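You operate a simulated robot arm through the tools that you are given. There is no shell and no other tool.

You are at the controls of a simulated robot arm. One attempt, no reset.

## Task
Space the two fudge cubes on the mesh 15 cm apart with a spacer bar.
Fine: lay the bar of that length across the mesh between the cubes, push a cube square up to each end, put the bar back; the two cubes are left on the mesh on purpose; the cubes in the green tray on the lower shelf stay; the line stays locked off, main switch off and key out. Set down upright: what you pick out.

The check looks at the end state, three seconds after you hand in, the way a careful person would. Anything else that was tipped, shoved, dropped, spilled or broken makes it a failure.

## Robot
A 6-joint arm with a three-finger gripper, fixed in place. Base frame: the origin is at the foot of the arm, x ahead of it, y to its left, z up. Lengths are in cm, angles in rad, forces in N, time in s.
With the tool pointing down near the work surface it reaches from about 84 to 90 cm from the base axis. Its first joint turns from -2.897 to 2.897 rad. Payload 4.89 kg.
The TCP is the grasp point between the finger pads, 3 cm short of the fingertips. In the tool frame z runs along the fingers and y along their closing line. Largest opening 16.4 cm; the body of the gripper starts 12.5 cm behind the TCP.
Orientation is that of the tool frame in the base frame, as a unit quaternion [x, y, z, w]. With the fingers straight down and closing along the base's y, the tool's x points along the base's -x, its y along +y and its z along -z.

## Interface
- The arm moves only by the tool send_rows. Its argument "plan" is one flat list of numbers, 7 for each row, row after row: the shift along the tool's x, y, z in cm, then the turn, a rotation vector about the tool's x, y, z in degrees, then the closure in counts, from 0 (fully open) to 255 (shut). In form: [dx, dy, dz, wx, wy, wz, gripper, dx, dy, dz, wx, wy, wz, gripper, ...]. A call has 1 to 20 rows; each row is the pose to reach, as a shift and turn from the pose commanded when the call began, along the tool's axes at that moment. A row lasts 0.2 s, in which the tool goes at most 5 cm and 0.15 rad; a call with a longer step from one row to the next is refused whole, and so is a gripper value outside its range. Where a pose cannot be reached the arm comes as near as it can. A force on the tool above 40 N (or 10 N above the force at the start of the call, whichever is more), or a blocked arm, ends the call early, and 0.2 s more pass. Each finger travels about 10.8 cm/s and halts on what it meets, pressing with about 37 N; the grip force reading is that of the motor and also rises with nothing between the fingers. The clock runs only during rows and for 0.2 s after the last one: add rows that repeat a pose to give the fingers time. It gives the time, the measured TCP pose, the force on the tool (base axes), the opening and the grip force at its end, in the units of the frame above (readings bear some noise), with the torque about the TCP (base axes, N m) and any sound that the robot's microphone picked up.
- Cameras (640 x 400 px; columns grow to the right, rows downward): "scene" is fixed at [5.05, -49.89, 150.32]; the picture's right is [-0.61, -0.79, 0.00], its down [-0.65, 0.49, -0.58] and it looks along [0.46, -0.35, -0.81] (base axes); focal length 315 px, centre (320, 200). "wrist" rides on the gripper at [7.6, -0.2, -15.2] in the tool frame; the picture's right is [0.02, 1.00, 0.00], its down [-0.88, 0.02, -0.47] and it looks along [-0.47, 0.01, 0.88] (tool axes); focal length 247 px, centre (320, 200).
- capture(camera): a new picture of that camera. No time passes.
- move_column(by): slides the trunk up (or, below 0, down) by that many cm; the arm rides with it, the base frame stays. It gives what a move gives, with no picture.
- probe_pixels(camera, pixels): for up to 12 pixels [column, row] of the newest picture of that camera ("zoom" is the newest enlarged one), the place [x, y, z] in the base frame of the surface seen there, good to about 0.2 cm. No time passes.
- close_up(camera, box): a new picture of the part [left, top, right, bottom] of that camera's present view, enlarged. No time passes.
- close_job(): hands the job in; it is judged then, once.

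Unless the task says otherwise, let go and move clear before handing in.

The tools are called after "Call:" by a JSON object that holds its "fn" and its "kwargs". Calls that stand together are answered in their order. send_rows: Moves the arm, as the interface text tells. Its arguments: {"type":"object","properties":{"plan":{"type":"array","items":{"type":"number"}}},"required":["plan"]} The other tools are called the same way: move_column (by) slides the trunk up or down; capture (camera) takes a picture; probe_pixels (camera, pixels) gives the place of the surface under pixels of a picture; close_up (camera, box) takes an enlarged picture of a part of a camera's view; close_job () hands the job in.

At the start:

```text
time: 0.0
tcp_pos: [44.82, -54.1, 117.91]
tcp_rot: [0.0, 1.0, 0.001, 0.0]
wrist_force: [0.5, -0.6, -0.1]
moment: [0.01, -0.01, 0.03]
width: 16.38
grip_force: 0.1
trunk travel left (down, up): [-17.5, 21.5]
```

scene: 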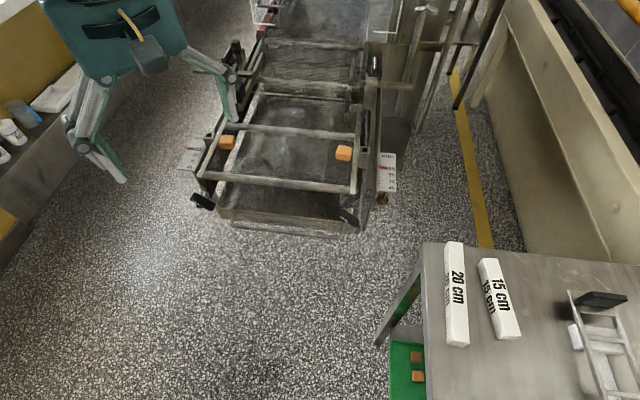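
wrist: 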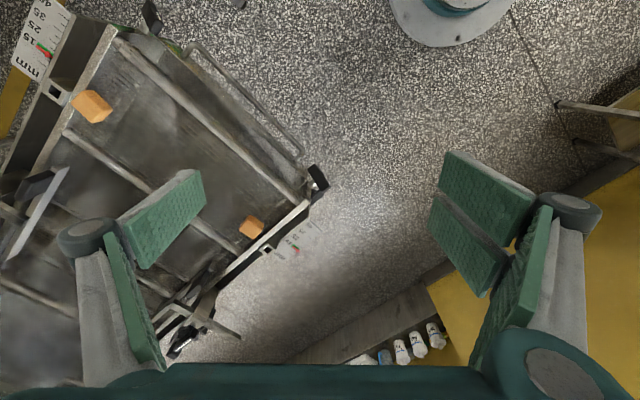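

The scene shows two fudge cubes on the mesh near (227,142) and (343,153), and two spacer bars on the table near (456,295) and (498,298), one labelled 20 cm and one 15 cm. I'll take close-ups to see detail before moving.

Call:
{"fn": "close_up", "kwargs": {"camera": "scene", "box": [180, 60, 420, 240]}}

Call:
{"fn": "probe_pixels", "kwargs": {"camera": "scene", "pixels": [[227, 141], [343, 152], [285, 145], [455, 245], [458, 340], [490, 262], [510, 335], [415, 356], [418, 376], [540, 340], [280, 180], [290, 130]]}}

```text
2.22 times, centred on (300, 150) of scene
```

zoom: 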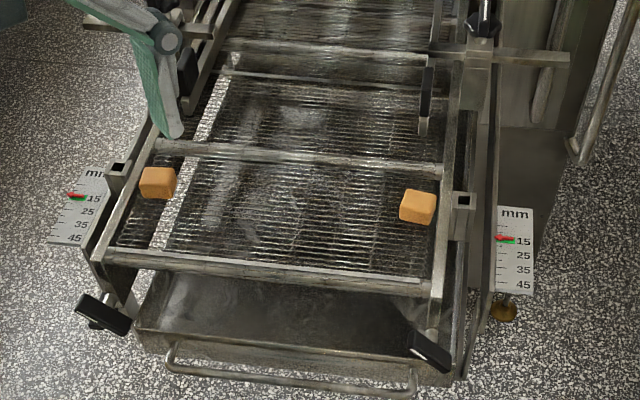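

```text
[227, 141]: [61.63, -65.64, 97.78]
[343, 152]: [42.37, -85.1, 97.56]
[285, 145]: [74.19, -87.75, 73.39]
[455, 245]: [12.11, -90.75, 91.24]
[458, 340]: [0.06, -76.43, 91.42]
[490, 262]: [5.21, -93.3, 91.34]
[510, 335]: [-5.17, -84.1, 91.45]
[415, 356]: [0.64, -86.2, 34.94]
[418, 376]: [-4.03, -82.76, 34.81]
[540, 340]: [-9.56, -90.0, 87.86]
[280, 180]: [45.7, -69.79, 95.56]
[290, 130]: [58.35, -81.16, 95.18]
```

The close-up shows a cube at zoom (157,183) by the left rail and one at (417,207) by the right rail, with a crossbar just behind them at zoom (270,152). Next I'll zoom in on the bars and the table.

Call:
{"fn": "close_up", "kwargs": {"camera": "scene", "box": [400, 230, 640, 400]}}

Call:
{"fn": "probe_pixels", "kwargs": {"camera": "scene", "pixels": [[480, 262], [497, 259], [494, 338], [519, 335], [447, 245], [462, 244], [447, 344], [468, 342], [430, 330], [480, 380], [540, 280], [440, 260]]}}

```text
2.35 times, centred on (520, 315) of scene
```

zoom: 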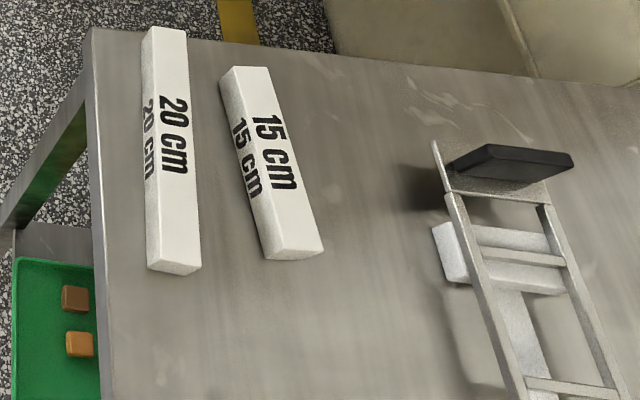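

```text
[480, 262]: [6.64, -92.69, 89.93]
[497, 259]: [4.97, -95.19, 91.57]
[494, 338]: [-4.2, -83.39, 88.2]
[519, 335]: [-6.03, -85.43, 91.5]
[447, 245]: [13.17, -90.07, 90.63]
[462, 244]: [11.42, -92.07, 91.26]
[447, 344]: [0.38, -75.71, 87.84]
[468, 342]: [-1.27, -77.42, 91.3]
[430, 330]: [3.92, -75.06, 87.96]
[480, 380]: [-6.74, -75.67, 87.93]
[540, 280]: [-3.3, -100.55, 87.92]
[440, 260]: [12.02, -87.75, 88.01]
```

The bar labelled 15 cm spans zoom (235,67) to (300,258), with its top at about z 91.5 on a table at 87.9. I'll probe its corners in the zoom picture for exact geometry.

Call:
{"fn": "probe_pixels", "kwargs": {"camera": "zoom", "pixels": [[238, 69], [267, 69], [320, 246], [281, 251], [222, 80], [264, 256], [272, 160], [240, 160], [150, 30], [185, 32], [198, 260], [162, 258]]}}

Call:
{"fn": "close_up", "kwargs": {"camera": "scene", "box": [470, 250, 530, 345]}}

```text
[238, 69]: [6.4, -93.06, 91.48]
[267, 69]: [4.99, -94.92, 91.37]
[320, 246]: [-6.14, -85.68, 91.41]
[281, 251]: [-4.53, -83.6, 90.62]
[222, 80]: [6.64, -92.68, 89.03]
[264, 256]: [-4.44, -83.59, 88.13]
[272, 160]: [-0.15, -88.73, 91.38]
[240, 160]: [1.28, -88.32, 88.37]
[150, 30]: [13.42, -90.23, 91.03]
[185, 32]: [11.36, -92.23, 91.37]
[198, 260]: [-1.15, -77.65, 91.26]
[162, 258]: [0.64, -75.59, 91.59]
```

```text
4.21 times, centred on (500, 298) of scene
```

zoom: 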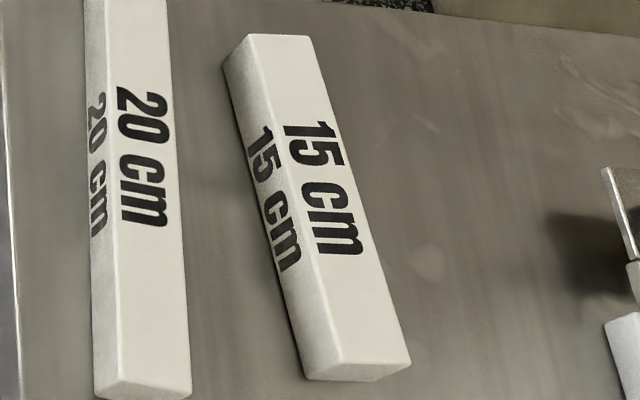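

The bar's measured footprint is about 15 × 2.5 cm, 3.5 cm tall, centred near (0.2, -89.3), and its label reads 15 cm. Next I'll take close-ups of the mesh and of each cube.

Call:
{"fn": "close_up", "kwargs": {"camera": "scene", "box": [195, 110, 295, 220]}}

Call:
{"fn": "close_up", "kwargs": {"camera": "scene", "box": [290, 110, 400, 230]}}

Call:
{"fn": "capture", "kwargs": {"camera": "wrist"}}

```text
3.64 times, centred on (245, 165) of scene
```

zoom: 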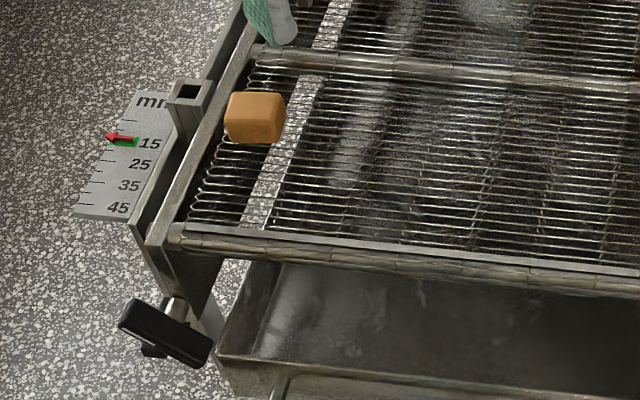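

```text
3.33 times, centred on (345, 170) of scene
```

zoom: 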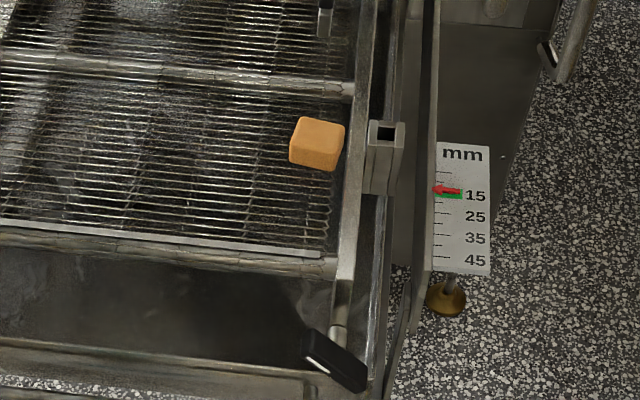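

```text
taken
```

wrist: 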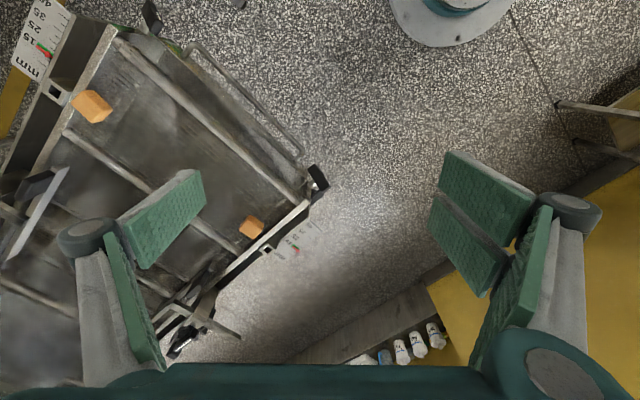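

The right cube in the newest zoom spans about (290,117)–(344,170), close to the side rail at (360,180). I'll probe the cube corners, wires and rail heights.

Call:
{"fn": "probe_pixels", "kwargs": {"camera": "zoom", "pixels": [[302, 119], [342, 126], [335, 150], [293, 143], [333, 168], [293, 160], [318, 132], [352, 190], [355, 120], [385, 130], [240, 160], [324, 266]]}}

Call:
{"fn": "probe_pixels", "kwargs": {"camera": "scene", "pixels": [[221.5, 136.5], [233.5, 137], [232.5, 142.5], [219.5, 143], [220, 147.5], [232.5, 148], [227, 139], [205, 172], [215, 143], [218, 137], [240, 165], [206, 175]]}}

```text
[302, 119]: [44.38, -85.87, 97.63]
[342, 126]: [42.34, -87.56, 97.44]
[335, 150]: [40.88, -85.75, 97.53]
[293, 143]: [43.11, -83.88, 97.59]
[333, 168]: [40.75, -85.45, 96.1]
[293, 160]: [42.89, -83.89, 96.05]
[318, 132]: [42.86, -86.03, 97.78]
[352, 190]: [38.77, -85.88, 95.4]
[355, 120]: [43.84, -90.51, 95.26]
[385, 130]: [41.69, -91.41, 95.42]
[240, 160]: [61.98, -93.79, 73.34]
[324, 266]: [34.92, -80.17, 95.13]
```

```text
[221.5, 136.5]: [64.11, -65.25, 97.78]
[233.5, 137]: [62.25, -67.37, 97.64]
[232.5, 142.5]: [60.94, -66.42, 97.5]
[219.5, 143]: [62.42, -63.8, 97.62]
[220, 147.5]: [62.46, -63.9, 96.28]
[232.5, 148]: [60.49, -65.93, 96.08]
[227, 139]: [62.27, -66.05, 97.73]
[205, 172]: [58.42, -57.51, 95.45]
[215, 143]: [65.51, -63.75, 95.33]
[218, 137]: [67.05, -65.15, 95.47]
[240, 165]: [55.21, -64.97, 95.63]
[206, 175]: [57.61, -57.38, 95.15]
```

The cubes' tops sit at z≈97.6, and the mesh and rail tops at ≈95.3, so the rails are nearly flush with the mesh. I'll check tall obstacles on the table and around the conveyor, and trace the rails and front bar to get the belt's direction.

Call:
{"fn": "probe_pixels", "kwargs": {"camera": "scene", "pixels": [[600, 299], [575, 333], [600, 340], [585, 300], [600, 380], [375, 65], [425, 10], [362, 130], [235, 60], [364, 110], [372, 150], [232, 80]]}}

Call:
{"fn": "probe_pixels", "kwargs": {"camera": "scene", "pixels": [[222, 174], [250, 178], [280, 181.5], [310, 185], [340, 189], [250, 125], [280, 129], [310, 133], [340, 136], [349, 165], [355, 140], [215, 150]]}}

```text
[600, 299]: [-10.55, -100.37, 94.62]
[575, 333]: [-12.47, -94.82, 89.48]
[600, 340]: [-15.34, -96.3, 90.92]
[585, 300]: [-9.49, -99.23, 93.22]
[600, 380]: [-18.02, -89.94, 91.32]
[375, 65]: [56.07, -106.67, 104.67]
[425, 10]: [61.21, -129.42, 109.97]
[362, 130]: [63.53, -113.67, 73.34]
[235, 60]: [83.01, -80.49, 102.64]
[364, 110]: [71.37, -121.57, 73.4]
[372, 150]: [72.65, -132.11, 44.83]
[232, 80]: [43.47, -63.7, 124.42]
```

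```text
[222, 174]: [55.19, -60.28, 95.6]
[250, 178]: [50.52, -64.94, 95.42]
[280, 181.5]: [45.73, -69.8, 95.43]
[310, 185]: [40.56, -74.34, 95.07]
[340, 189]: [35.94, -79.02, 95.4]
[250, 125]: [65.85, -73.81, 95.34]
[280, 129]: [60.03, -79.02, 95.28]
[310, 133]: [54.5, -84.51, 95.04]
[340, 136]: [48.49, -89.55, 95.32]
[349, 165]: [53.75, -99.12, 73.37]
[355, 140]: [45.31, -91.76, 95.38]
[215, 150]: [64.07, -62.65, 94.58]
```

The belt's cross direction comes out at about 45° and the cubes' centre line at about 45.6°. The surroundings stay below z≈110, and nothing taller sits near the bars, so I'll move towards a point above the 15 cm bar. On the way I'll turn so the fingers close across it and narrow the opening.

Call:
{"fn": "send_rows", "kwargs": {"plan": [3.7, -2.9, 0.5, 0, 0, 3.4, 60, 7.4, -5.9, 1, 0, 0, 6.7, 100, 11.2, -8.8, 1.5, 0, 0, 10.1, 140, 14.9, -11.7, 2, 0, 0, 13.4, 169, 18.6, -14.7, 2.5, 0, 0, 16.8, 169, 22.3, -17.6, 3, 0, 0, 20.2, 169, 26, -20.5, 3.5, 0, 0, 23.5, 169, 29.7, -23.5, 4, 0, 0, 26.9, 169, 33.5, -26.4, 4.5, 0, 0, 30.2, 169, 37.2, -29.3, 5, 0, 0, 33.6, 169, 40.9, -32.3, 5.5, 0, 0, 37, 169, 44.6, -35.2, 6, 0, 0, 40.3, 169]}}

```text
time: 2.6
tcp_pos: [0.36, -89.11, 112.12]
tcp_rot: [0.344, 0.939, 0.0, 0.0]
wrist_force: [0.8, 2.1, 1.0]
moment: [-0.21, 0.18, 0.04]
width: 5.51
grip_force: 0.0
trunk travel left (down, up): [-17.5, 21.5]
```

The arm reached (0.36, -89.11, 112.12), the opening is 5.51 cm, and the closing line is across the bar. I'll look from both cameras to check alignment.

Call:
{"fn": "capture", "kwargs": {"camera": "wrist"}}

Call:
{"fn": "capture", "kwargs": {"camera": "scene"}}

```text
taken
```

wrist: 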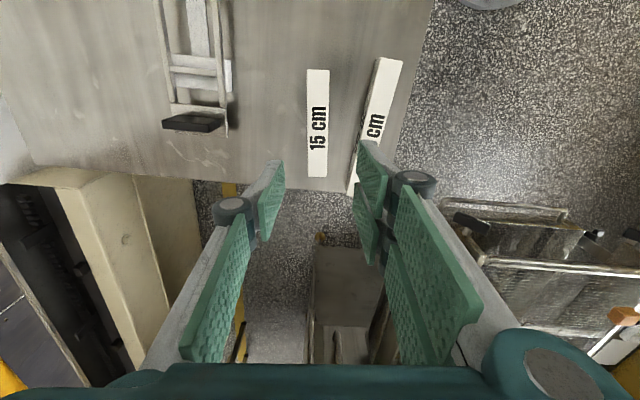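

```text
taken
```

scene: 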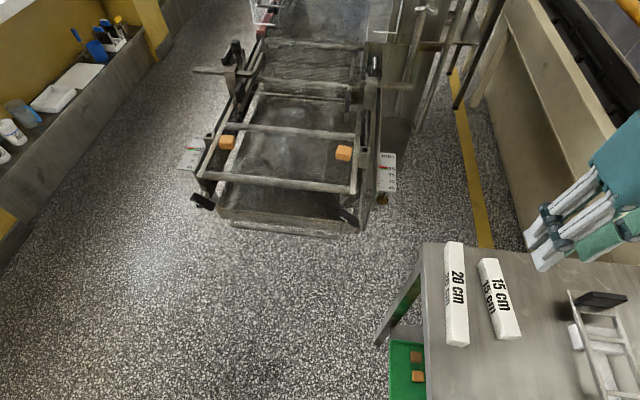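

In the wrist view the 15 cm bar runs vertically at columns 307–329, rows 70–177, nicely aligned with the tool. I'll probe its corners for the final position.

Call:
{"fn": "close_up", "kwargs": {"camera": "wrist", "box": [270, 55, 430, 195]}}

Call:
{"fn": "probe_pixels", "kwargs": {"camera": "wrist", "pixels": [[308, 71], [328, 71], [308, 90], [328, 90], [308, 174], [326, 174], [308, 155], [326, 155], [318, 71], [318, 175], [300, 130], [340, 130]]}}

```text
2.86 times, centred on (350, 125) of wrist
```

zoom: 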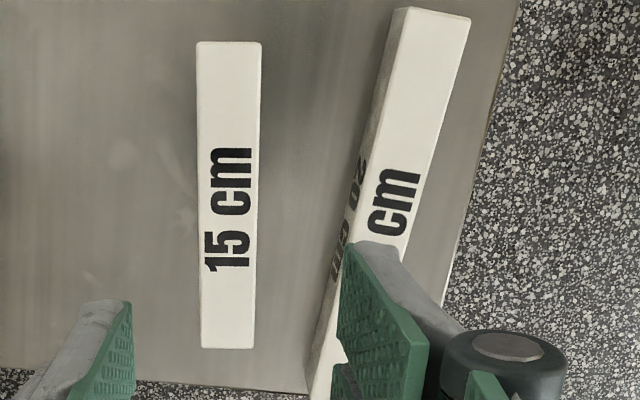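

```text
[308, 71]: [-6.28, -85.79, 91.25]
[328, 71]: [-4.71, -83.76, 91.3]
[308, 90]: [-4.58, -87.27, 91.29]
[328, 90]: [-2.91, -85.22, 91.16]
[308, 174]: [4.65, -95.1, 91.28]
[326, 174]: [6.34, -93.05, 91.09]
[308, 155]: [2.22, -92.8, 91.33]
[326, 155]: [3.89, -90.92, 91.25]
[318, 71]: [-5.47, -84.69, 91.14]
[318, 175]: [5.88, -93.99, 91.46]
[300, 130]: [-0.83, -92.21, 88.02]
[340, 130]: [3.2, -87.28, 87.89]
```

From the probes the bar's centre is (0.05, -89.4), with its axis at 140°, matching my tool x. I'll shift 0.4 cm along the closing line, narrow slightly, descend to about z=98 and recheck.

Call:
{"fn": "send_rows", "kwargs": {"plan": [0.0, -0.3, 3.5, 0, 0, 0, 180, 0.0, -0.35, 7, 0, 0, 0, 180, 0.05, -0.35, 10.5, 0, 0, 0, 180, 0.05, -0.35, 14, 0, 0, 0, 180, 0.05, -0.35, 14, 0, 0, 0, 180]}}

Call:
{"fn": "close_up", "kwargs": {"camera": "wrist", "box": [160, 0, 480, 200]}}

```text
time: 3.8
tcp_pos: [-0.06, -89.54, 98.15]
tcp_rot: [0.344, 0.939, 0.0, 0.0]
wrist_force: [-0.5, -0.8, -0.7]
moment: [0.03, 0.03, 0.04]
width: 4.84
grip_force: 0.0
trunk travel left (down, up): [-17.5, 21.5]
```

```text
2.00 times, centred on (320, 100) of wrist
```

zoom: 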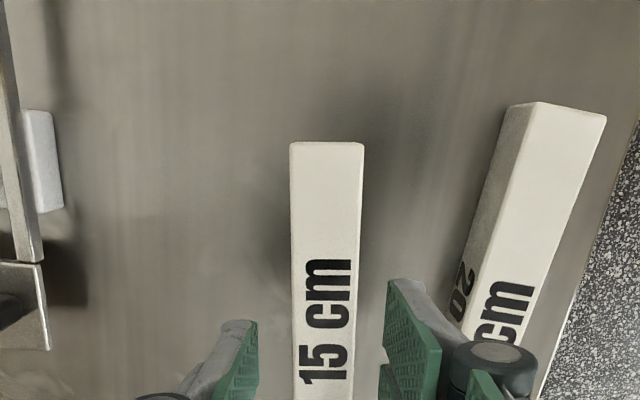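

The tool is at (-0.06, -89.54, 98.15), and the bar lies between the fingers with both sides clear at zoom columns 258 and 387. I'll shift 0.15 cm, descend to z≈92.1 and close.

Call:
{"fn": "send_rows", "kwargs": {"plan": [0.0, 0.15, 2, 0, 0, 0, 180, 0.0, 0.15, 4, 0, 0, 0, 180, 0.0, 0.15, 5.3, 0, 0, 0, 180, 0.0, 0.15, 6.05, 0, 0, 0, 180, 0.0, 0.15, 6.05, 0, 0, 0, 180]}}

Call:
{"fn": "close_up", "kwargs": {"camera": "scene", "box": [420, 220, 580, 360]}}

```text
time: 5.0
tcp_pos: [0.08, -89.39, 91.86]
tcp_rot: [0.344, 0.939, 0.0, -0.001]
wrist_force: [-0.5, -0.2, -0.6]
moment: [0.02, 0.03, -0.02]
width: 4.83
grip_force: 0.0
trunk travel left (down, up): [-17.5, 21.5]
```

```text
2.86 times, centred on (500, 290) of scene
```

zoom: 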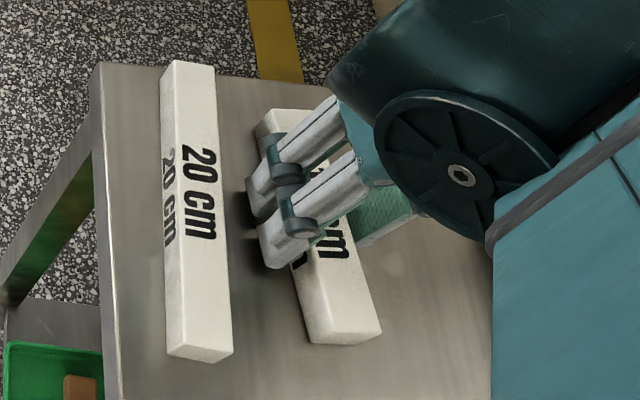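

The fingers straddle the bar with clear space to the 20 cm bar, and the wrist force is near zero. I'll close the gripper without moving.

Call:
{"fn": "send_rows", "kwargs": {"plan": [0, 0, 0, 0, 0, 0, 215, 0, 0, 0, 0, 0, 0, 255, 0, 0, 0, 0, 0, 0, 255]}}

```text
time: 5.8
tcp_pos: [0.07, -89.39, 91.94]
tcp_rot: [0.345, 0.939, 0.0, -0.001]
wrist_force: [0.6, -1.0, 0.7]
moment: [-0.03, -0.05, 0.01]
width: 2.95
grip_force: 37.2
trunk travel left (down, up): [-17.5, 21.5]
```

The fingers hold the bar at 2.95 cm width with 37 N. I'll lift it straight up and check.

Call:
{"fn": "send_rows", "kwargs": {"plan": [0, 0, -1.5, 0, 0, 0, 255, 0, 0, -4, 0, 0, 0, 255, 0, 0, -7.5, 0, 0, 0, 255, 0, 0, -11, 0, 0, 0, 255, 0, 0, -14.5, 0, 0, 0, 255, 0, 0, -18, 0, 0, 0, 255, 0, 0, -18, 0, 0, 0, 255]}}

Call:
{"fn": "capture", "kwargs": {"camera": "wrist"}}

Call:
{"fn": "capture", "kwargs": {"camera": "scene"}}

```text
time: 7.4
tcp_pos: [0.2, -89.44, 110.05]
tcp_rot: [0.345, 0.939, 0.001, 0.0]
wrist_force: [-0.6, 0.8, -1.0]
moment: [-0.05, 0.02, 0.0]
width: 2.94
grip_force: 37.2
trunk travel left (down, up): [-17.5, 21.5]
```

```text
taken
```

wrist: 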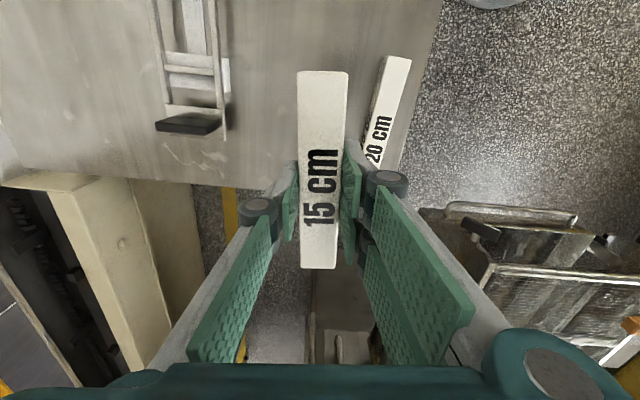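

```text
taken
```

scene: 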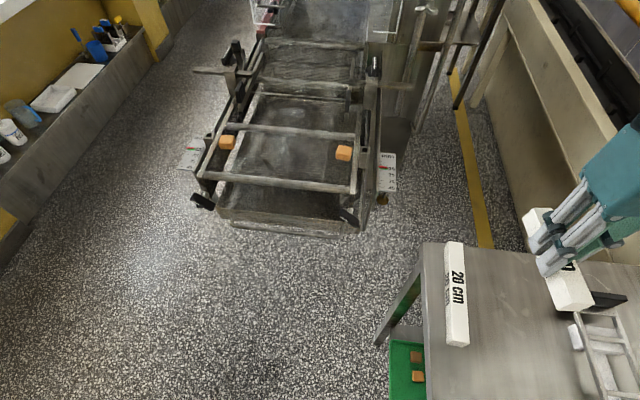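

The bar is up and hangs level in the grip, showing at wrist columns 297–349, rows 72–268. I'll probe its ends to see how it sits relative to the TCP.

Call:
{"fn": "probe_pixels", "kwargs": {"camera": "wrist", "pixels": [[300, 75], [346, 75], [323, 73], [304, 265], [336, 265], [320, 266], [310, 130], [330, 130]]}}

```text
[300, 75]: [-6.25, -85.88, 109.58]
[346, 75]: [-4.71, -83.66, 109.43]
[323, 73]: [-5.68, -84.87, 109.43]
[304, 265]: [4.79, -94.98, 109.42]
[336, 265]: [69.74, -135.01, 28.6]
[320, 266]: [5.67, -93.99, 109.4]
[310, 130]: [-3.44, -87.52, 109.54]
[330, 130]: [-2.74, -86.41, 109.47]
```

The bar is centred on the TCP, its top 0.6 cm and its bottom about 4 cm below it. Before swinging over to the mesh I'll check the heights of the beige wall and other structures beside the path.

Call:
{"fn": "probe_pixels", "kwargs": {"camera": "scene", "pixels": [[520, 30], [560, 90], [600, 150], [500, 60], [530, 130], [460, 100], [400, 90], [385, 170], [345, 215], [205, 200], [265, 40], [425, 130]]}}

Call:
{"fn": "close_up", "kwargs": {"camera": "scene", "box": [210, 125, 250, 160]}}

Call:
{"fn": "close_up", "kwargs": {"camera": "scene", "box": [325, 135, 365, 170]}}

```text
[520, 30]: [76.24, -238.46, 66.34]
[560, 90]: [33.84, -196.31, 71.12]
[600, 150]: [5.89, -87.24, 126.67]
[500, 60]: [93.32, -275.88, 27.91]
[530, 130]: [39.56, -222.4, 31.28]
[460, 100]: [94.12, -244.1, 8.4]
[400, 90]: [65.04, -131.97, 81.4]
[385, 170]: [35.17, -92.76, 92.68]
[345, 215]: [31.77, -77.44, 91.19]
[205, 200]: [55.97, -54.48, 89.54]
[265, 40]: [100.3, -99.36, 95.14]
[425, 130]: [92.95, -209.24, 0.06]
```

```text
11.43 times, centred on (230, 142) of scene
```

zoom: 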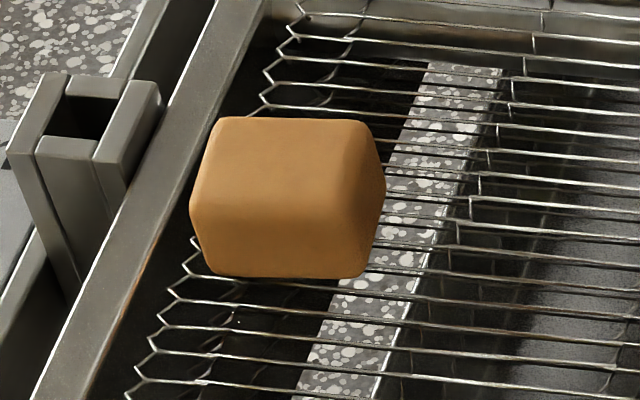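

```text
11.43 times, centred on (345, 152) of scene
```

zoom: 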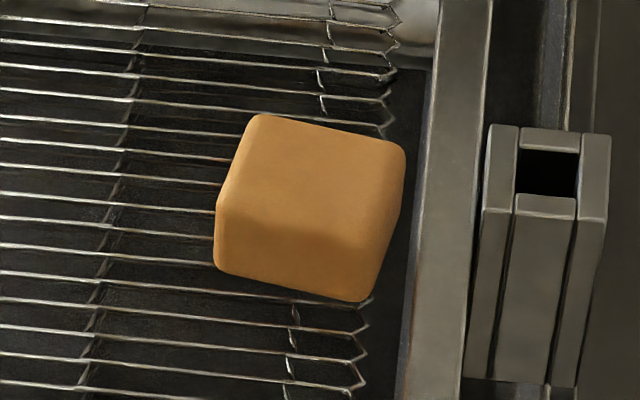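

Nothing near the path rises to the carried bar's height, since the beige wall is far off at y<-190. Both cubes are clear in the close-ups, sitting near the mesh edges on cross wires. I'll swing the bar over to above the midpoint between the cubes, turning it in line with them.

Call:
{"fn": "send_rows", "kwargs": {"plan": [-1.5, 2.2, -1, 0, 0, -4.5, 255, -3.9, 5.5, -2, 0, 0, -11, 255, -6.4, 9.1, -2, 0, 0, -18, 255, -8.9, 12.7, -2, 0, 0, -25, 255, -11.4, 16.3, -2, 0, 0, -32, 255, -13.9, 19.9, -2, 0, 0, -39, 255, -16.5, 23.5, -2, 0, 0, -46, 255, -19, 27.1, -2, 0, 0, -53, 255, -21.5, 30.7, -2, 0, 0, -60, 255, -24, 34.3, -2, 0, 0, -67, 255, -26.5, 37.8, -2, 0, 0, -74, 255, -29, 41.4, -2, 0, 0, -80.5, 255, -31.2, 44.4, -2, 0, 0, -85.9, 255, -31.2, 44.4, -2, 0, 0, -85.9, 255]}}

Call:
{"fn": "capture", "kwargs": {"camera": "wrist"}}

Call:
{"fn": "capture", "kwargs": {"camera": "scene"}}

```text
time: 10.4
tcp_pos: [52.78, -75.58, 111.91]
tcp_rot: [-0.388, 0.922, -0.001, 0.0]
wrist_force: [0.3, 0.0, -1.6]
moment: [-0.03, 0.11, -0.01]
width: 2.95
grip_force: 37.1
trunk travel left (down, up): [-17.5, 21.5]
```

```text
taken
```

wrist: 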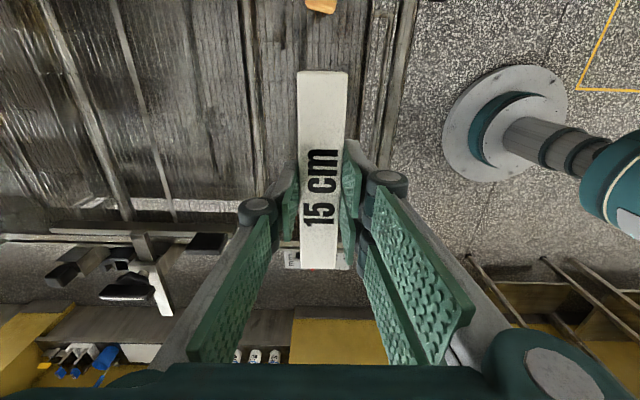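

```text
taken
```

scene: 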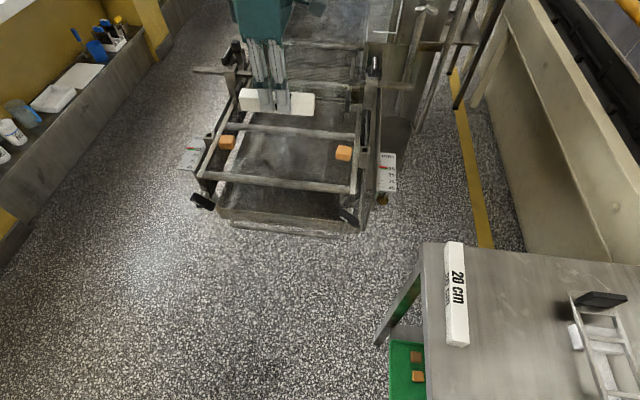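

The bar is now over the midpoint at (52.8, -75.6, 111.9), aligned with tool x along 225.6°, and cube B shows at wrist (320,5) in line with the bar. I'll measure both cubes more exactly from close-ups.

Call:
{"fn": "close_up", "kwargs": {"camera": "scene", "box": [210, 125, 250, 160]}}

Call:
{"fn": "probe_pixels", "kwargs": {"camera": "zoom", "pixels": [[230, 125], [350, 128], [365, 205], [205, 200], [290, 165], [280, 240], [210, 260], [355, 265], [375, 160], [212, 160], [290, 125], [285, 205]]}}

Call:
{"fn": "close_up", "kwargs": {"camera": "scene", "box": [325, 135, 365, 170]}}

Call:
{"fn": "probe_pixels", "kwargs": {"camera": "zoom", "pixels": [[255, 122], [395, 150], [360, 235], [225, 200], [310, 175], [290, 250], [222, 265], [360, 295], [380, 190], [238, 160], [325, 135], [290, 220]]}}

```text
11.43 times, centred on (230, 142) of scene
```

zoom: 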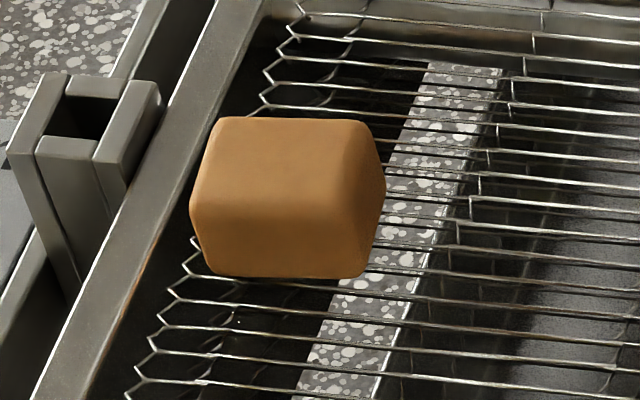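

```text
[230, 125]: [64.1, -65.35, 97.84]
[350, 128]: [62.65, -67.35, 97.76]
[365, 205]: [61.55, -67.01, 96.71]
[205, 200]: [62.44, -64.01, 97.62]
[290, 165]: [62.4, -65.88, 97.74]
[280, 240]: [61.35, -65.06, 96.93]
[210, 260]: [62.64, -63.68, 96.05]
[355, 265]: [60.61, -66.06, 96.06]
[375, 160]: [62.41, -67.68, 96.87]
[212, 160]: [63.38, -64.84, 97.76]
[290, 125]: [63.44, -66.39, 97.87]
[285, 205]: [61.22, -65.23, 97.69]
```

```text
11.43 times, centred on (345, 152) of scene
```

zoom: 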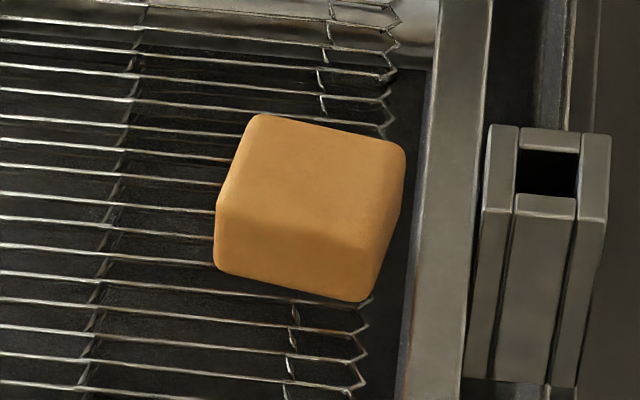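

```text
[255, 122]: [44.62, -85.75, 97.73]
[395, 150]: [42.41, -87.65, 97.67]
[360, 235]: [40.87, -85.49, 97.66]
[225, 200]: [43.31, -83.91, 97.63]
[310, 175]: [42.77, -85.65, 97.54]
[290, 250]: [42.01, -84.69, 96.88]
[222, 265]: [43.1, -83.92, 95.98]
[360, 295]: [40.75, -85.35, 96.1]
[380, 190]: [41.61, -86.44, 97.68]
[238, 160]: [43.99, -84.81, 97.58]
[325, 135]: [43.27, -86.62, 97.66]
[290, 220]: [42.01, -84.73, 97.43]
```

Cube A's centre is about (62.45, -65.75) and cube B's about (42.8, -85.7). They are 28 cm apart along 225.4°, each about 2.9 cm wide, and B is turned about 10°. The bar is over the midpoint with 5 cm free at each end, so I'll lower it to z≈102 first to test the reach.

Call:
{"fn": "send_rows", "kwargs": {"plan": [0, 0, 2, 0, 0, 0, 255, 0, 0, 5, 0, 0, 0, 255, 0, 0, 8, 0, 0, 0, 255, 0, 0, 10, 0, 0, 0, 255, 0, 0, 10, 0, 0, 0, 255]}}

Call:
{"fn": "close_up", "kwargs": {"camera": "scene", "box": [200, 80, 390, 200]}}

```text
time: 11.6
tcp_pos: [52.8, -75.75, 101.77]
tcp_rot: [-0.388, 0.922, 0.0, 0.0]
wrist_force: [-0.2, -0.7, -1.2]
moment: [0.07, 0.02, -0.01]
width: 2.94
grip_force: 36.9
trunk travel left (down, up): [-17.5, 21.5]
```

```text
3.33 times, centred on (295, 140) of scene
```

zoom: 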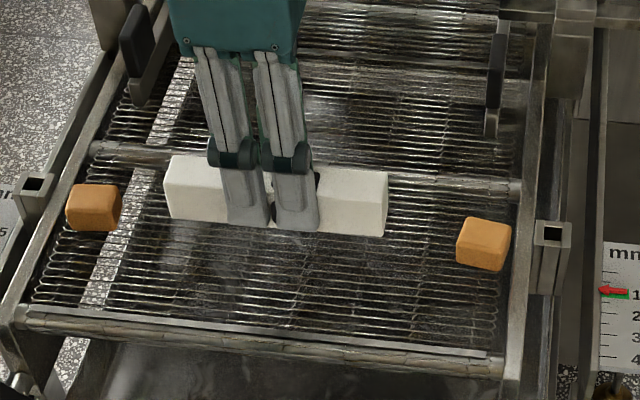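

Reach is fine at z=101.8, and the bar hangs between the cubes parallel to their line. I'll lower to just above the mesh in small steps.

Call:
{"fn": "send_rows", "kwargs": {"plan": [0, 0, 1.0, 0, 0, 0, 255, 0, 0, 1.8, 0, 0, 0, 255, 0, 0, 2.2, 0, 0, 0, 255, 0, 0, 2.2, 0, 0, 0, 255]}}

Call:
{"fn": "close_up", "kwargs": {"camera": "scene", "box": [230, 110, 330, 170]}}

```text
time: 12.6
tcp_pos: [52.71, -75.64, 99.68]
tcp_rot: [-0.388, 0.922, 0.001, 0.0]
wrist_force: [0.0, 0.1, -1.2]
moment: [0.02, 0.01, -0.01]
width: 2.95
grip_force: 37.0
trunk travel left (down, up): [-17.5, 21.5]
```

```text
6.40 times, centred on (280, 140) of scene
```

zoom: 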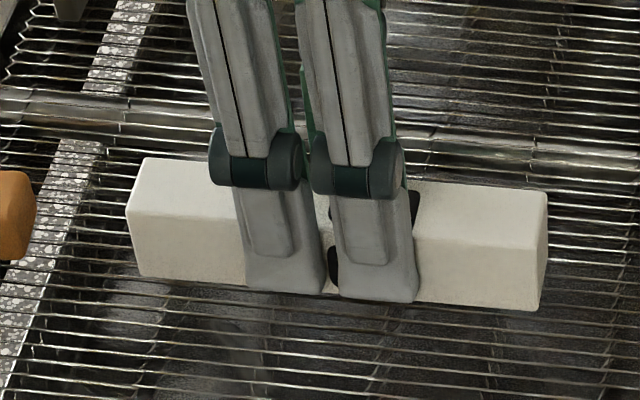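

The bar is just above the wires, with zoom bottom edge at (140,275)–(540,310). I'll probe its bottom edge and nearby wires before continuing.

Call:
{"fn": "probe_pixels", "kwargs": {"camera": "zoom", "pixels": [[141, 273], [220, 278], [500, 303], [536, 306], [150, 160], [540, 192], [130, 205], [538, 250], [440, 255], [470, 296], [200, 250], [180, 276]]}}

```text
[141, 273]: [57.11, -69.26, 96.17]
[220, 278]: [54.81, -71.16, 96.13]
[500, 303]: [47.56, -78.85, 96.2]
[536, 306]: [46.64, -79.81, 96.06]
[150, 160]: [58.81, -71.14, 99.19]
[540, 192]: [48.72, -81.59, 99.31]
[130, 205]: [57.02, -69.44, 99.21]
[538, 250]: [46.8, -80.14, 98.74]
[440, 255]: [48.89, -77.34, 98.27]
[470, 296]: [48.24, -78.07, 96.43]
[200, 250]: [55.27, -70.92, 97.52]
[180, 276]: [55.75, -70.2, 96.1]
```

The bar's bottom is around z=95.8, roughly half a centimetre above the wires. I'll lower in 0.1 cm steps and watch the force.

Call:
{"fn": "send_rows", "kwargs": {"plan": [0, 0, 0.1, 0, 0, 0, 255, 0, 0, 0.2, 0, 0, 0, 255, 0, 0, 0.3, 0, 0, 0, 255, 0, 0, 0.3, 0, 0, 0, 255]}}

```text
time: 13.6
tcp_pos: [52.68, -75.75, 99.51]
tcp_rot: [-0.387, 0.922, 0.0, 0.0]
wrist_force: [4.0, -1.6, 9.1]
moment: [0.06, -0.26, 0.0]
width: 2.93
grip_force: 37.0
trunk travel left (down, up): [-17.5, 21.5]
```

The force has risen to 9 N at z=99.5, so the bar is resting on the mesh. I'll ease up 0.1 cm to unload, then open the fingers slowly to about 5.5 cm.

Call:
{"fn": "send_rows", "kwargs": {"plan": [0, 0, -0.08, 0, 0, 0, 255, 0, 0, -0.08, 0, 0, 0, 200, 0, 0, -0.08, 0, 0, 0, 185, 0, 0, -0.08, 0, 0, 0, 172, 0, 0, -0.08, 0, 0, 0, 172]}}

Call:
{"fn": "close_up", "kwargs": {"camera": "scene", "box": [200, 100, 370, 200]}}

```text
time: 14.8
tcp_pos: [52.58, -75.7, 99.41]
tcp_rot: [-0.388, 0.922, 0.001, 0.0]
wrist_force: [-0.2, -0.9, 0.2]
moment: [-0.05, 0.01, -0.01]
width: 5.32
grip_force: 0.1
trunk travel left (down, up): [-17.5, 21.5]
```

```text
3.76 times, centred on (285, 150) of scene
```

zoom: 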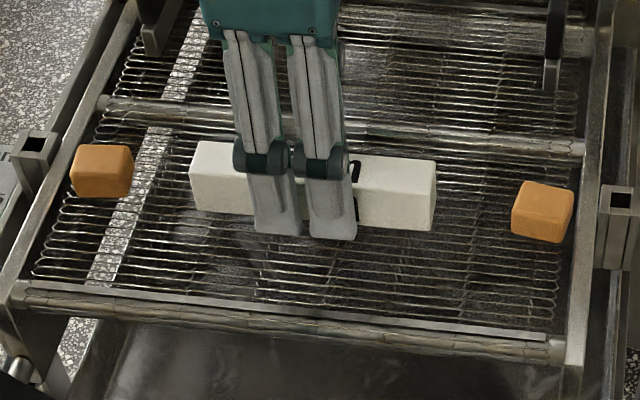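

The bar is released (opening 5.3 cm, no load) and lies in line between the cubes. I'll raise the gripper straight up and take measurements.

Call:
{"fn": "send_rows", "kwargs": {"plan": [0, 0, -1, 0, 0, 0, 172, 0, 0, -3, 0, 0, 0, 172, 0, 0, -6, 0, 0, 0, 172, 0, 0, -9.5, 0, 0, 0, 172, 0, 0, -12.5, 0, 0, 0, 172, 0, 0, -12.5, 0, 0, 0, 172]}}

Call:
{"fn": "capture", "kwargs": {"camera": "wrist"}}

Call:
{"fn": "close_up", "kwargs": {"camera": "scene", "box": [205, 110, 365, 200]}}

Call:
{"fn": "probe_pixels", "kwargs": {"camera": "zoom", "pixels": [[180, 115], [172, 145], [428, 162], [420, 203], [177, 190], [415, 248], [75, 130], [535, 195], [300, 150], [88, 170], [510, 195], [495, 230]]}}

```text
time: 16.2
tcp_pos: [52.6, -75.53, 112.02]
tcp_rot: [-0.387, 0.922, 0.0, -0.001]
wrist_force: [0.3, -1.2, 0.0]
moment: [-0.02, -0.05, 0.0]
width: 5.35
grip_force: 0.1
trunk travel left (down, up): [-17.5, 21.5]
```

```text
taken
```

wrist: 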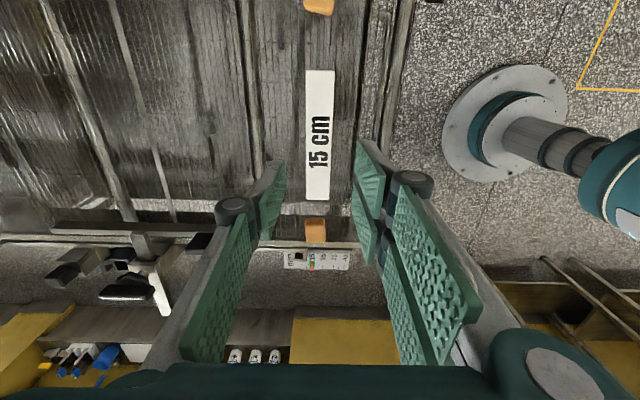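

```text
4.00 times, centred on (285, 155) of scene
```

zoom: 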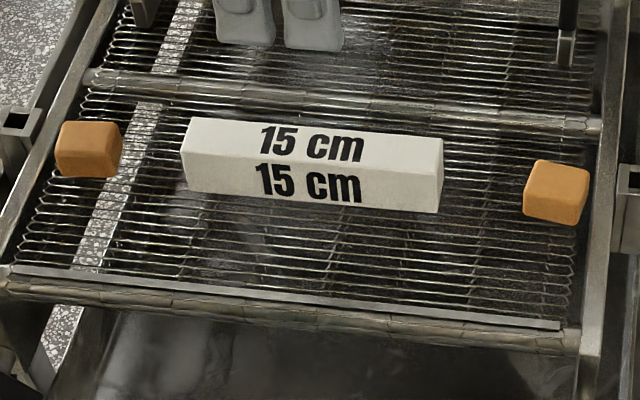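

```text
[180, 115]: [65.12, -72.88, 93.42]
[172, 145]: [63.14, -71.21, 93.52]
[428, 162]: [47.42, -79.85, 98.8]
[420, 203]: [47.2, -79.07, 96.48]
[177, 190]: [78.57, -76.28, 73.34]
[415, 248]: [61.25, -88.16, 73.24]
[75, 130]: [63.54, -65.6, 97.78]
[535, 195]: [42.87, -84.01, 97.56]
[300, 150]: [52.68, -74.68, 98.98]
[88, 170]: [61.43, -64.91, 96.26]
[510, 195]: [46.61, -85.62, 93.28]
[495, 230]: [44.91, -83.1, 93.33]
```

The bar is flat on the mesh between the cubes: wrist view (306–334, 70–200), cube A at (316,230) and B at (318,5). I'll probe both in the wrist view to get relative positions.

Call:
{"fn": "close_up", "kwargs": {"camera": "wrist", "box": [240, 0, 400, 260]}}

Call:
{"fn": "probe_pixels", "kwargs": {"camera": "wrist", "pixels": [[309, 72], [332, 72], [308, 196], [329, 196], [320, 130], [307, 221], [325, 221], [307, 240], [325, 240], [316, 228], [305, 3], [332, 3]]}}

```text
1.54 times, centred on (320, 130) of wrist
```

zoom: 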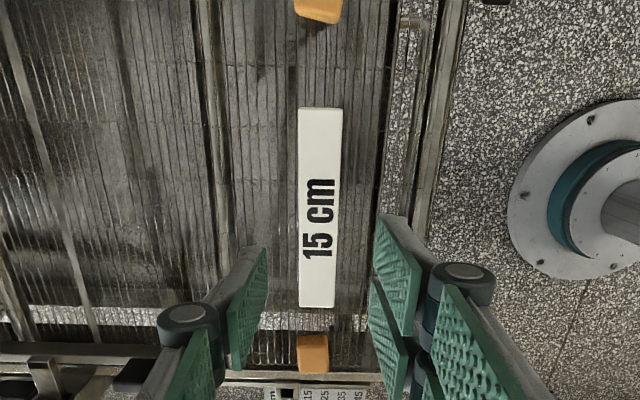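

```text
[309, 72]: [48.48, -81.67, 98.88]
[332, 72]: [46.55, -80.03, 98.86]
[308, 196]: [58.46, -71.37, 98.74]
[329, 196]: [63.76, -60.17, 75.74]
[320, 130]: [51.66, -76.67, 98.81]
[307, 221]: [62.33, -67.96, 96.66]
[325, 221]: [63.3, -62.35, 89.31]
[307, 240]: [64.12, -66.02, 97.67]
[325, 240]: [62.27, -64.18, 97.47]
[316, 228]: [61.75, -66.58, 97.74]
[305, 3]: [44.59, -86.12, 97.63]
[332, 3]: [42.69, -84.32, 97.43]
```

The bar's centre is (52.5, -75.7), its axis at about 45.7°, in line with both cubes within about 0.1 cm. Next I'll go above the outer side of cube A, closing the fingers and turning 90° so a flat finger face points along the bar.

Call:
{"fn": "send_rows", "kwargs": {"plan": [-1, 0, -1, 0, 0, 5, 190, -2.5, 0, -1, 0, 0, 13, 215, -4, 0, -1, 0, 0, 21, 240, -5.5, 0, -1, 0, 0, 29, 255, -7, 0, -1, 0, 0, 37, 255, -8.5, 0, -1, 0, 0, 45, 255, -10, 0, -1, 0, 0, 53, 255, -11.5, 0, -1, 0, 0, 61, 255, -13, 0, -1, 0, 0, 69, 255, -14.5, 0, -1, 0, 0, 77, 255, -16, 0, -1, 0, 0, 85, 255, -17.5, -0.06, -1, 0, 0, 90, 255, -17.5, -0.06, -1, 0, 0, 90, 255]}}

Call:
{"fn": "capture", "kwargs": {"camera": "wrist"}}

Call:
{"fn": "capture", "kwargs": {"camera": "scene"}}

```text
time: 19.0
tcp_pos: [64.97, -63.4, 112.96]
tcp_rot: [0.378, 0.926, 0.0, -0.001]
wrist_force: [0.7, -0.9, 0.0]
moment: [0.02, -0.04, -0.03]
width: 0.0
grip_force: 37.0
trunk travel left (down, up): [-17.5, 21.5]
```

```text
taken
```

wrist: 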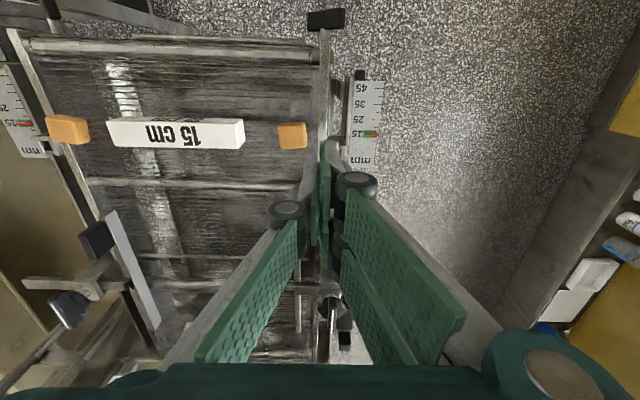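

```text
taken
```

scene: 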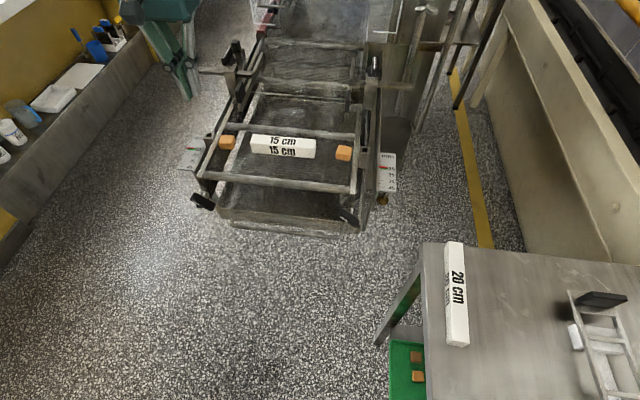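

The closed fingers are above the outer side of cube A; the wrist view shows A at (292,135), the bar at (175,133) and B at (67,130) all in one row. I'll take a close-up and measure before descending.

Call:
{"fn": "close_up", "kwargs": {"camera": "wrist", "box": [30, 80, 350, 280]}}

Call:
{"fn": "probe_pixels", "kwargs": {"camera": "zoom", "pixels": [[500, 90], [548, 90], [502, 132], [550, 132], [158, 85], [425, 82], [155, 128], [420, 128], [36, 75], [100, 85], [45, 122], [110, 122]]}}

```text
2.00 times, centred on (190, 180) of wrist
```

zoom: 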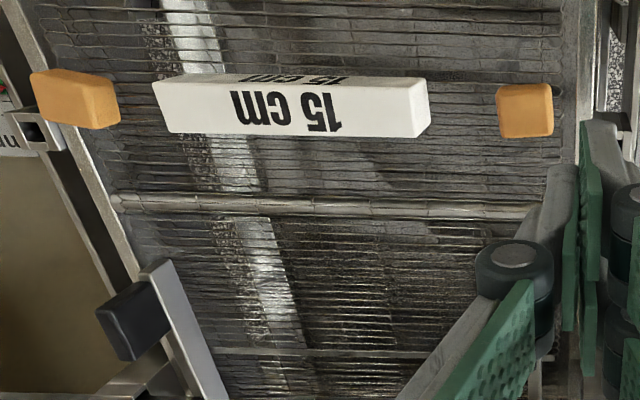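

```text
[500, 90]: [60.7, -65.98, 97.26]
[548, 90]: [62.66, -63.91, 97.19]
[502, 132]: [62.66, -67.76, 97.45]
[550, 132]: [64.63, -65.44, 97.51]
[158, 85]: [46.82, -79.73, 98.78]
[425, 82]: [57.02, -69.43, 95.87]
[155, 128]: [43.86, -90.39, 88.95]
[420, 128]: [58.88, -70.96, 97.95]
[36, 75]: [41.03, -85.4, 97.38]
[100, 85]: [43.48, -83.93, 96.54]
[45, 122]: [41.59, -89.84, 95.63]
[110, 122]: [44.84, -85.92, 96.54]
```

Cube A's centre is (62.6, -65.8), so the finger's face should come down about 0.8 cm outside its outer side. I'll descend to just above the working height and check clearance.

Call:
{"fn": "send_rows", "kwargs": {"plan": [-0.1, 0, 3, 0, 0, 0, 255, -0.1, 0, 6.5, 0, 0, 0, 255, -0.1, 0, 10, 0, 0, 0, 255, -0.1, 0, 12, 0, 0, 0, 255, -0.1, 0, 13, 0, 0, 0, 255, -0.1, 0, 13, 0, 0, 0, 255]}}

Call:
{"fn": "close_up", "kwargs": {"camera": "scene", "box": [190, 90, 290, 180]}}

Call:
{"fn": "capture", "kwargs": {"camera": "wrist"}}

```text
time: 20.4
tcp_pos: [65.26, -63.42, 99.94]
tcp_rot: [0.377, 0.926, 0.0, 0.0]
wrist_force: [0.8, 0.1, -0.5]
moment: [0.01, 0.02, -0.01]
width: 0.0
grip_force: 36.9
trunk travel left (down, up): [-17.5, 21.5]
```

```text
4.44 times, centred on (240, 135) of scene
```

zoom: 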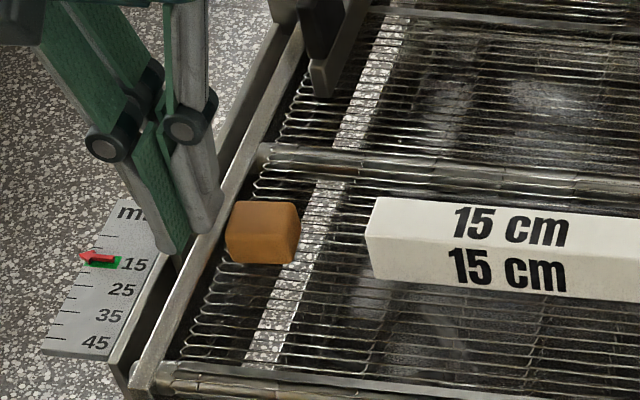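

```text
taken
```

wrist: 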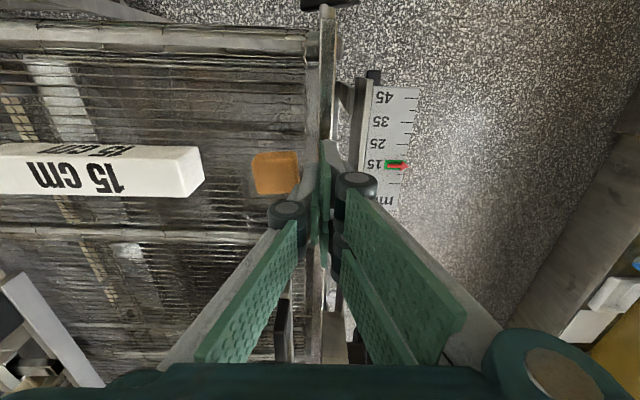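

The fingertips are just outside cube A, above the rail, with clear space at zoom (225,220). I'll lower the last 0.85 cm in small steps, watching the force.

Call:
{"fn": "send_rows", "kwargs": {"plan": [0, 0, 0.2, 0, 0, 0, 255, 0, 0, 0.4, 0, 0, 0, 255, 0, 0, 0.6, 0, 0, 0, 255, 0, 0, 0.8, 0, 0, 0, 255, 0, 0, 0.8, 0, 0, 0, 255]}}

```text
time: 21.6
tcp_pos: [65.1, -63.35, 99.16]
tcp_rot: [0.378, 0.926, 0.0, 0.0]
wrist_force: [-1.1, 0.0, -0.2]
moment: [-0.01, -0.02, 0.0]
width: 0.0
grip_force: 37.2
trunk travel left (down, up): [-17.5, 21.5]
```

No contact, at z=99.16. I expect to touch cube A after about 0.8 cm and to bring it to the bar after about 6 cm. I'll push the first 4.5 cm slowly along the bar's axis and look.

Call:
{"fn": "send_rows", "kwargs": {"plan": [0, -0.3, 0, 0, 0, 0, 255, 0, -0.6, 0, 0, 0, 0, 255, 0, -0.9, 0, 0, 0, 0, 255, 0, -1.2, 0, 0, 0, 0, 255, 0, -1.5, 0, 0, 0, 0, 255, 0, -1.8, 0, 0, 0, 0, 255, 0, -2.1, 0, 0, 0, 0, 255, 0, -2.4, 0, 0, 0, 0, 255, 0, -2.7, 0, 0, 0, 0, 255, 0, -3, 0, 0, 0, 0, 255, 0, -3.3, 0, 0, 0, 0, 255, 0, -3.6, 0, 0, 0, 0, 255, 0, -3.9, 0, 0, 0, 0, 255, 0, -4.2, 0, 0, 0, 0, 255, 0, -4.5, 0, 0, 0, 0, 255]}}

Call:
{"fn": "close_up", "kwargs": {"camera": "scene", "box": [200, 100, 300, 180]}}

Call:
{"fn": "capture", "kwargs": {"camera": "wrist"}}

```text
time: 24.8
tcp_pos: [61.84, -66.5, 99.17]
tcp_rot: [0.378, 0.926, 0.001, 0.0]
wrist_force: [0.9, -0.9, -0.8]
moment: [0.02, -0.01, -0.04]
width: 0.02
grip_force: 36.9
trunk travel left (down, up): [-17.5, 21.5]
```

```text
5.00 times, centred on (250, 140) of scene
```

zoom: 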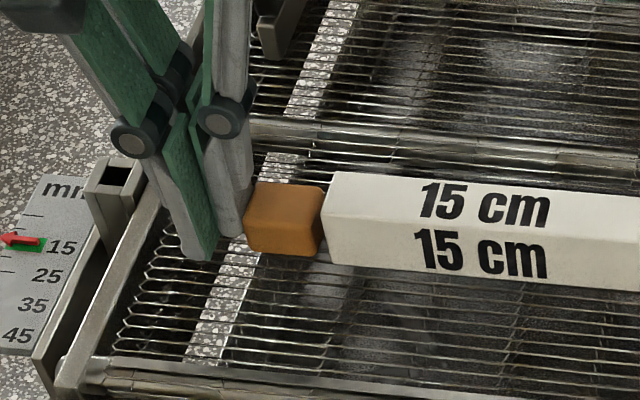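

```text
taken
```

wrist: 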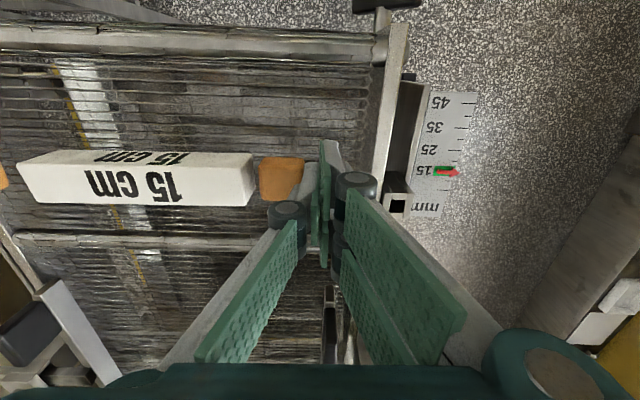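

Cube A now sits close to the bar, with only a thin gap left at zoom (322,220). I'll look closely at the gap and the squareness before finishing.

Call:
{"fn": "close_up", "kwargs": {"camera": "scene", "box": [240, 125, 280, 155]}}

Call:
{"fn": "close_up", "kwargs": {"camera": "wrist", "box": [220, 130, 340, 230]}}

```text
13.33 times, centred on (260, 140) of scene
```

zoom: 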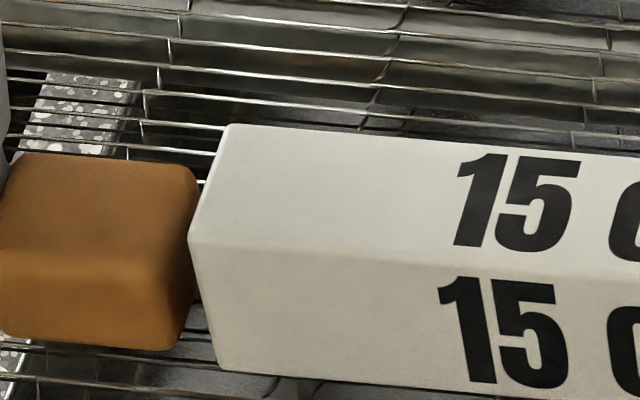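

```text
4.00 times, centred on (280, 180) of wrist
```

zoom: 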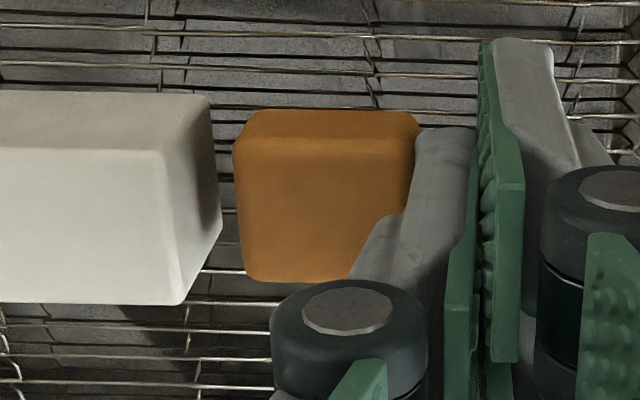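

In the wrist close-up, a gap remains between the bar end at about (218,230) and the cube's face at (238,210), and the cube is nearly square. I'll probe the gap's size.

Call:
{"fn": "probe_pixels", "kwargs": {"camera": "zoom", "pixels": [[240, 150], [247, 268], [255, 140], [400, 140], [330, 210], [250, 200], [160, 160], [180, 290], [205, 110], [216, 220], [330, 112], [340, 275]]}}

Call:
{"fn": "close_up", "kwargs": {"camera": "scene", "box": [225, 120, 275, 160]}}

Call:
{"fn": "probe_pixels", "kwargs": {"camera": "zoom", "pixels": [[260, 175], [180, 170], [265, 235], [265, 295], [175, 290], [275, 215], [215, 200], [300, 150], [285, 225], [305, 310], [240, 250], [278, 260]]}}

```text
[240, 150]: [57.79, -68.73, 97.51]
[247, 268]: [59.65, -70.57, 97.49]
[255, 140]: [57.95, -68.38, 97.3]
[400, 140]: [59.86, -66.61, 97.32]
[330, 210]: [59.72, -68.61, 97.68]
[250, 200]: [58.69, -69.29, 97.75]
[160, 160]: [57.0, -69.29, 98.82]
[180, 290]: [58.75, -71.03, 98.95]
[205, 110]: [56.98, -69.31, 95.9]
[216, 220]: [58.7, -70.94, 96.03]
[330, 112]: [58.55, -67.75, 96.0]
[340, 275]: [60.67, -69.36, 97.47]
```

```text
10.00 times, centred on (250, 140) of scene
```

zoom: 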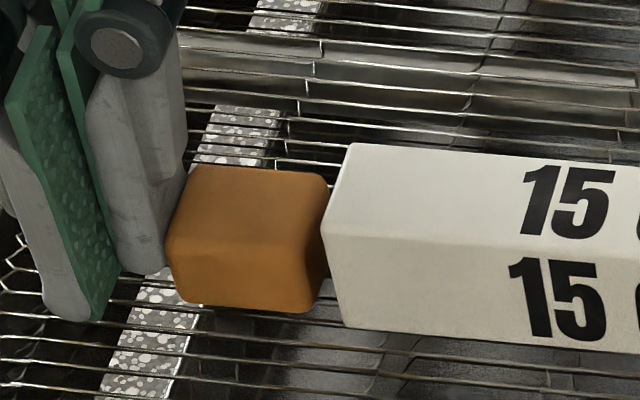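

```text
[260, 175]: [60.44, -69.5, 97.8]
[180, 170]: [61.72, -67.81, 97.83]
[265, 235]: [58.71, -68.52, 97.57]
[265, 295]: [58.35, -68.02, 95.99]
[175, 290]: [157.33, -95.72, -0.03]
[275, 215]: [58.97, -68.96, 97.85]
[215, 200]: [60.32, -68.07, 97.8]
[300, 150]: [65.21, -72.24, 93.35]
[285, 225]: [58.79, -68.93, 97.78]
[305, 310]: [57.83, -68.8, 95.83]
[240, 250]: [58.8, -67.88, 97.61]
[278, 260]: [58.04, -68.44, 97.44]
```

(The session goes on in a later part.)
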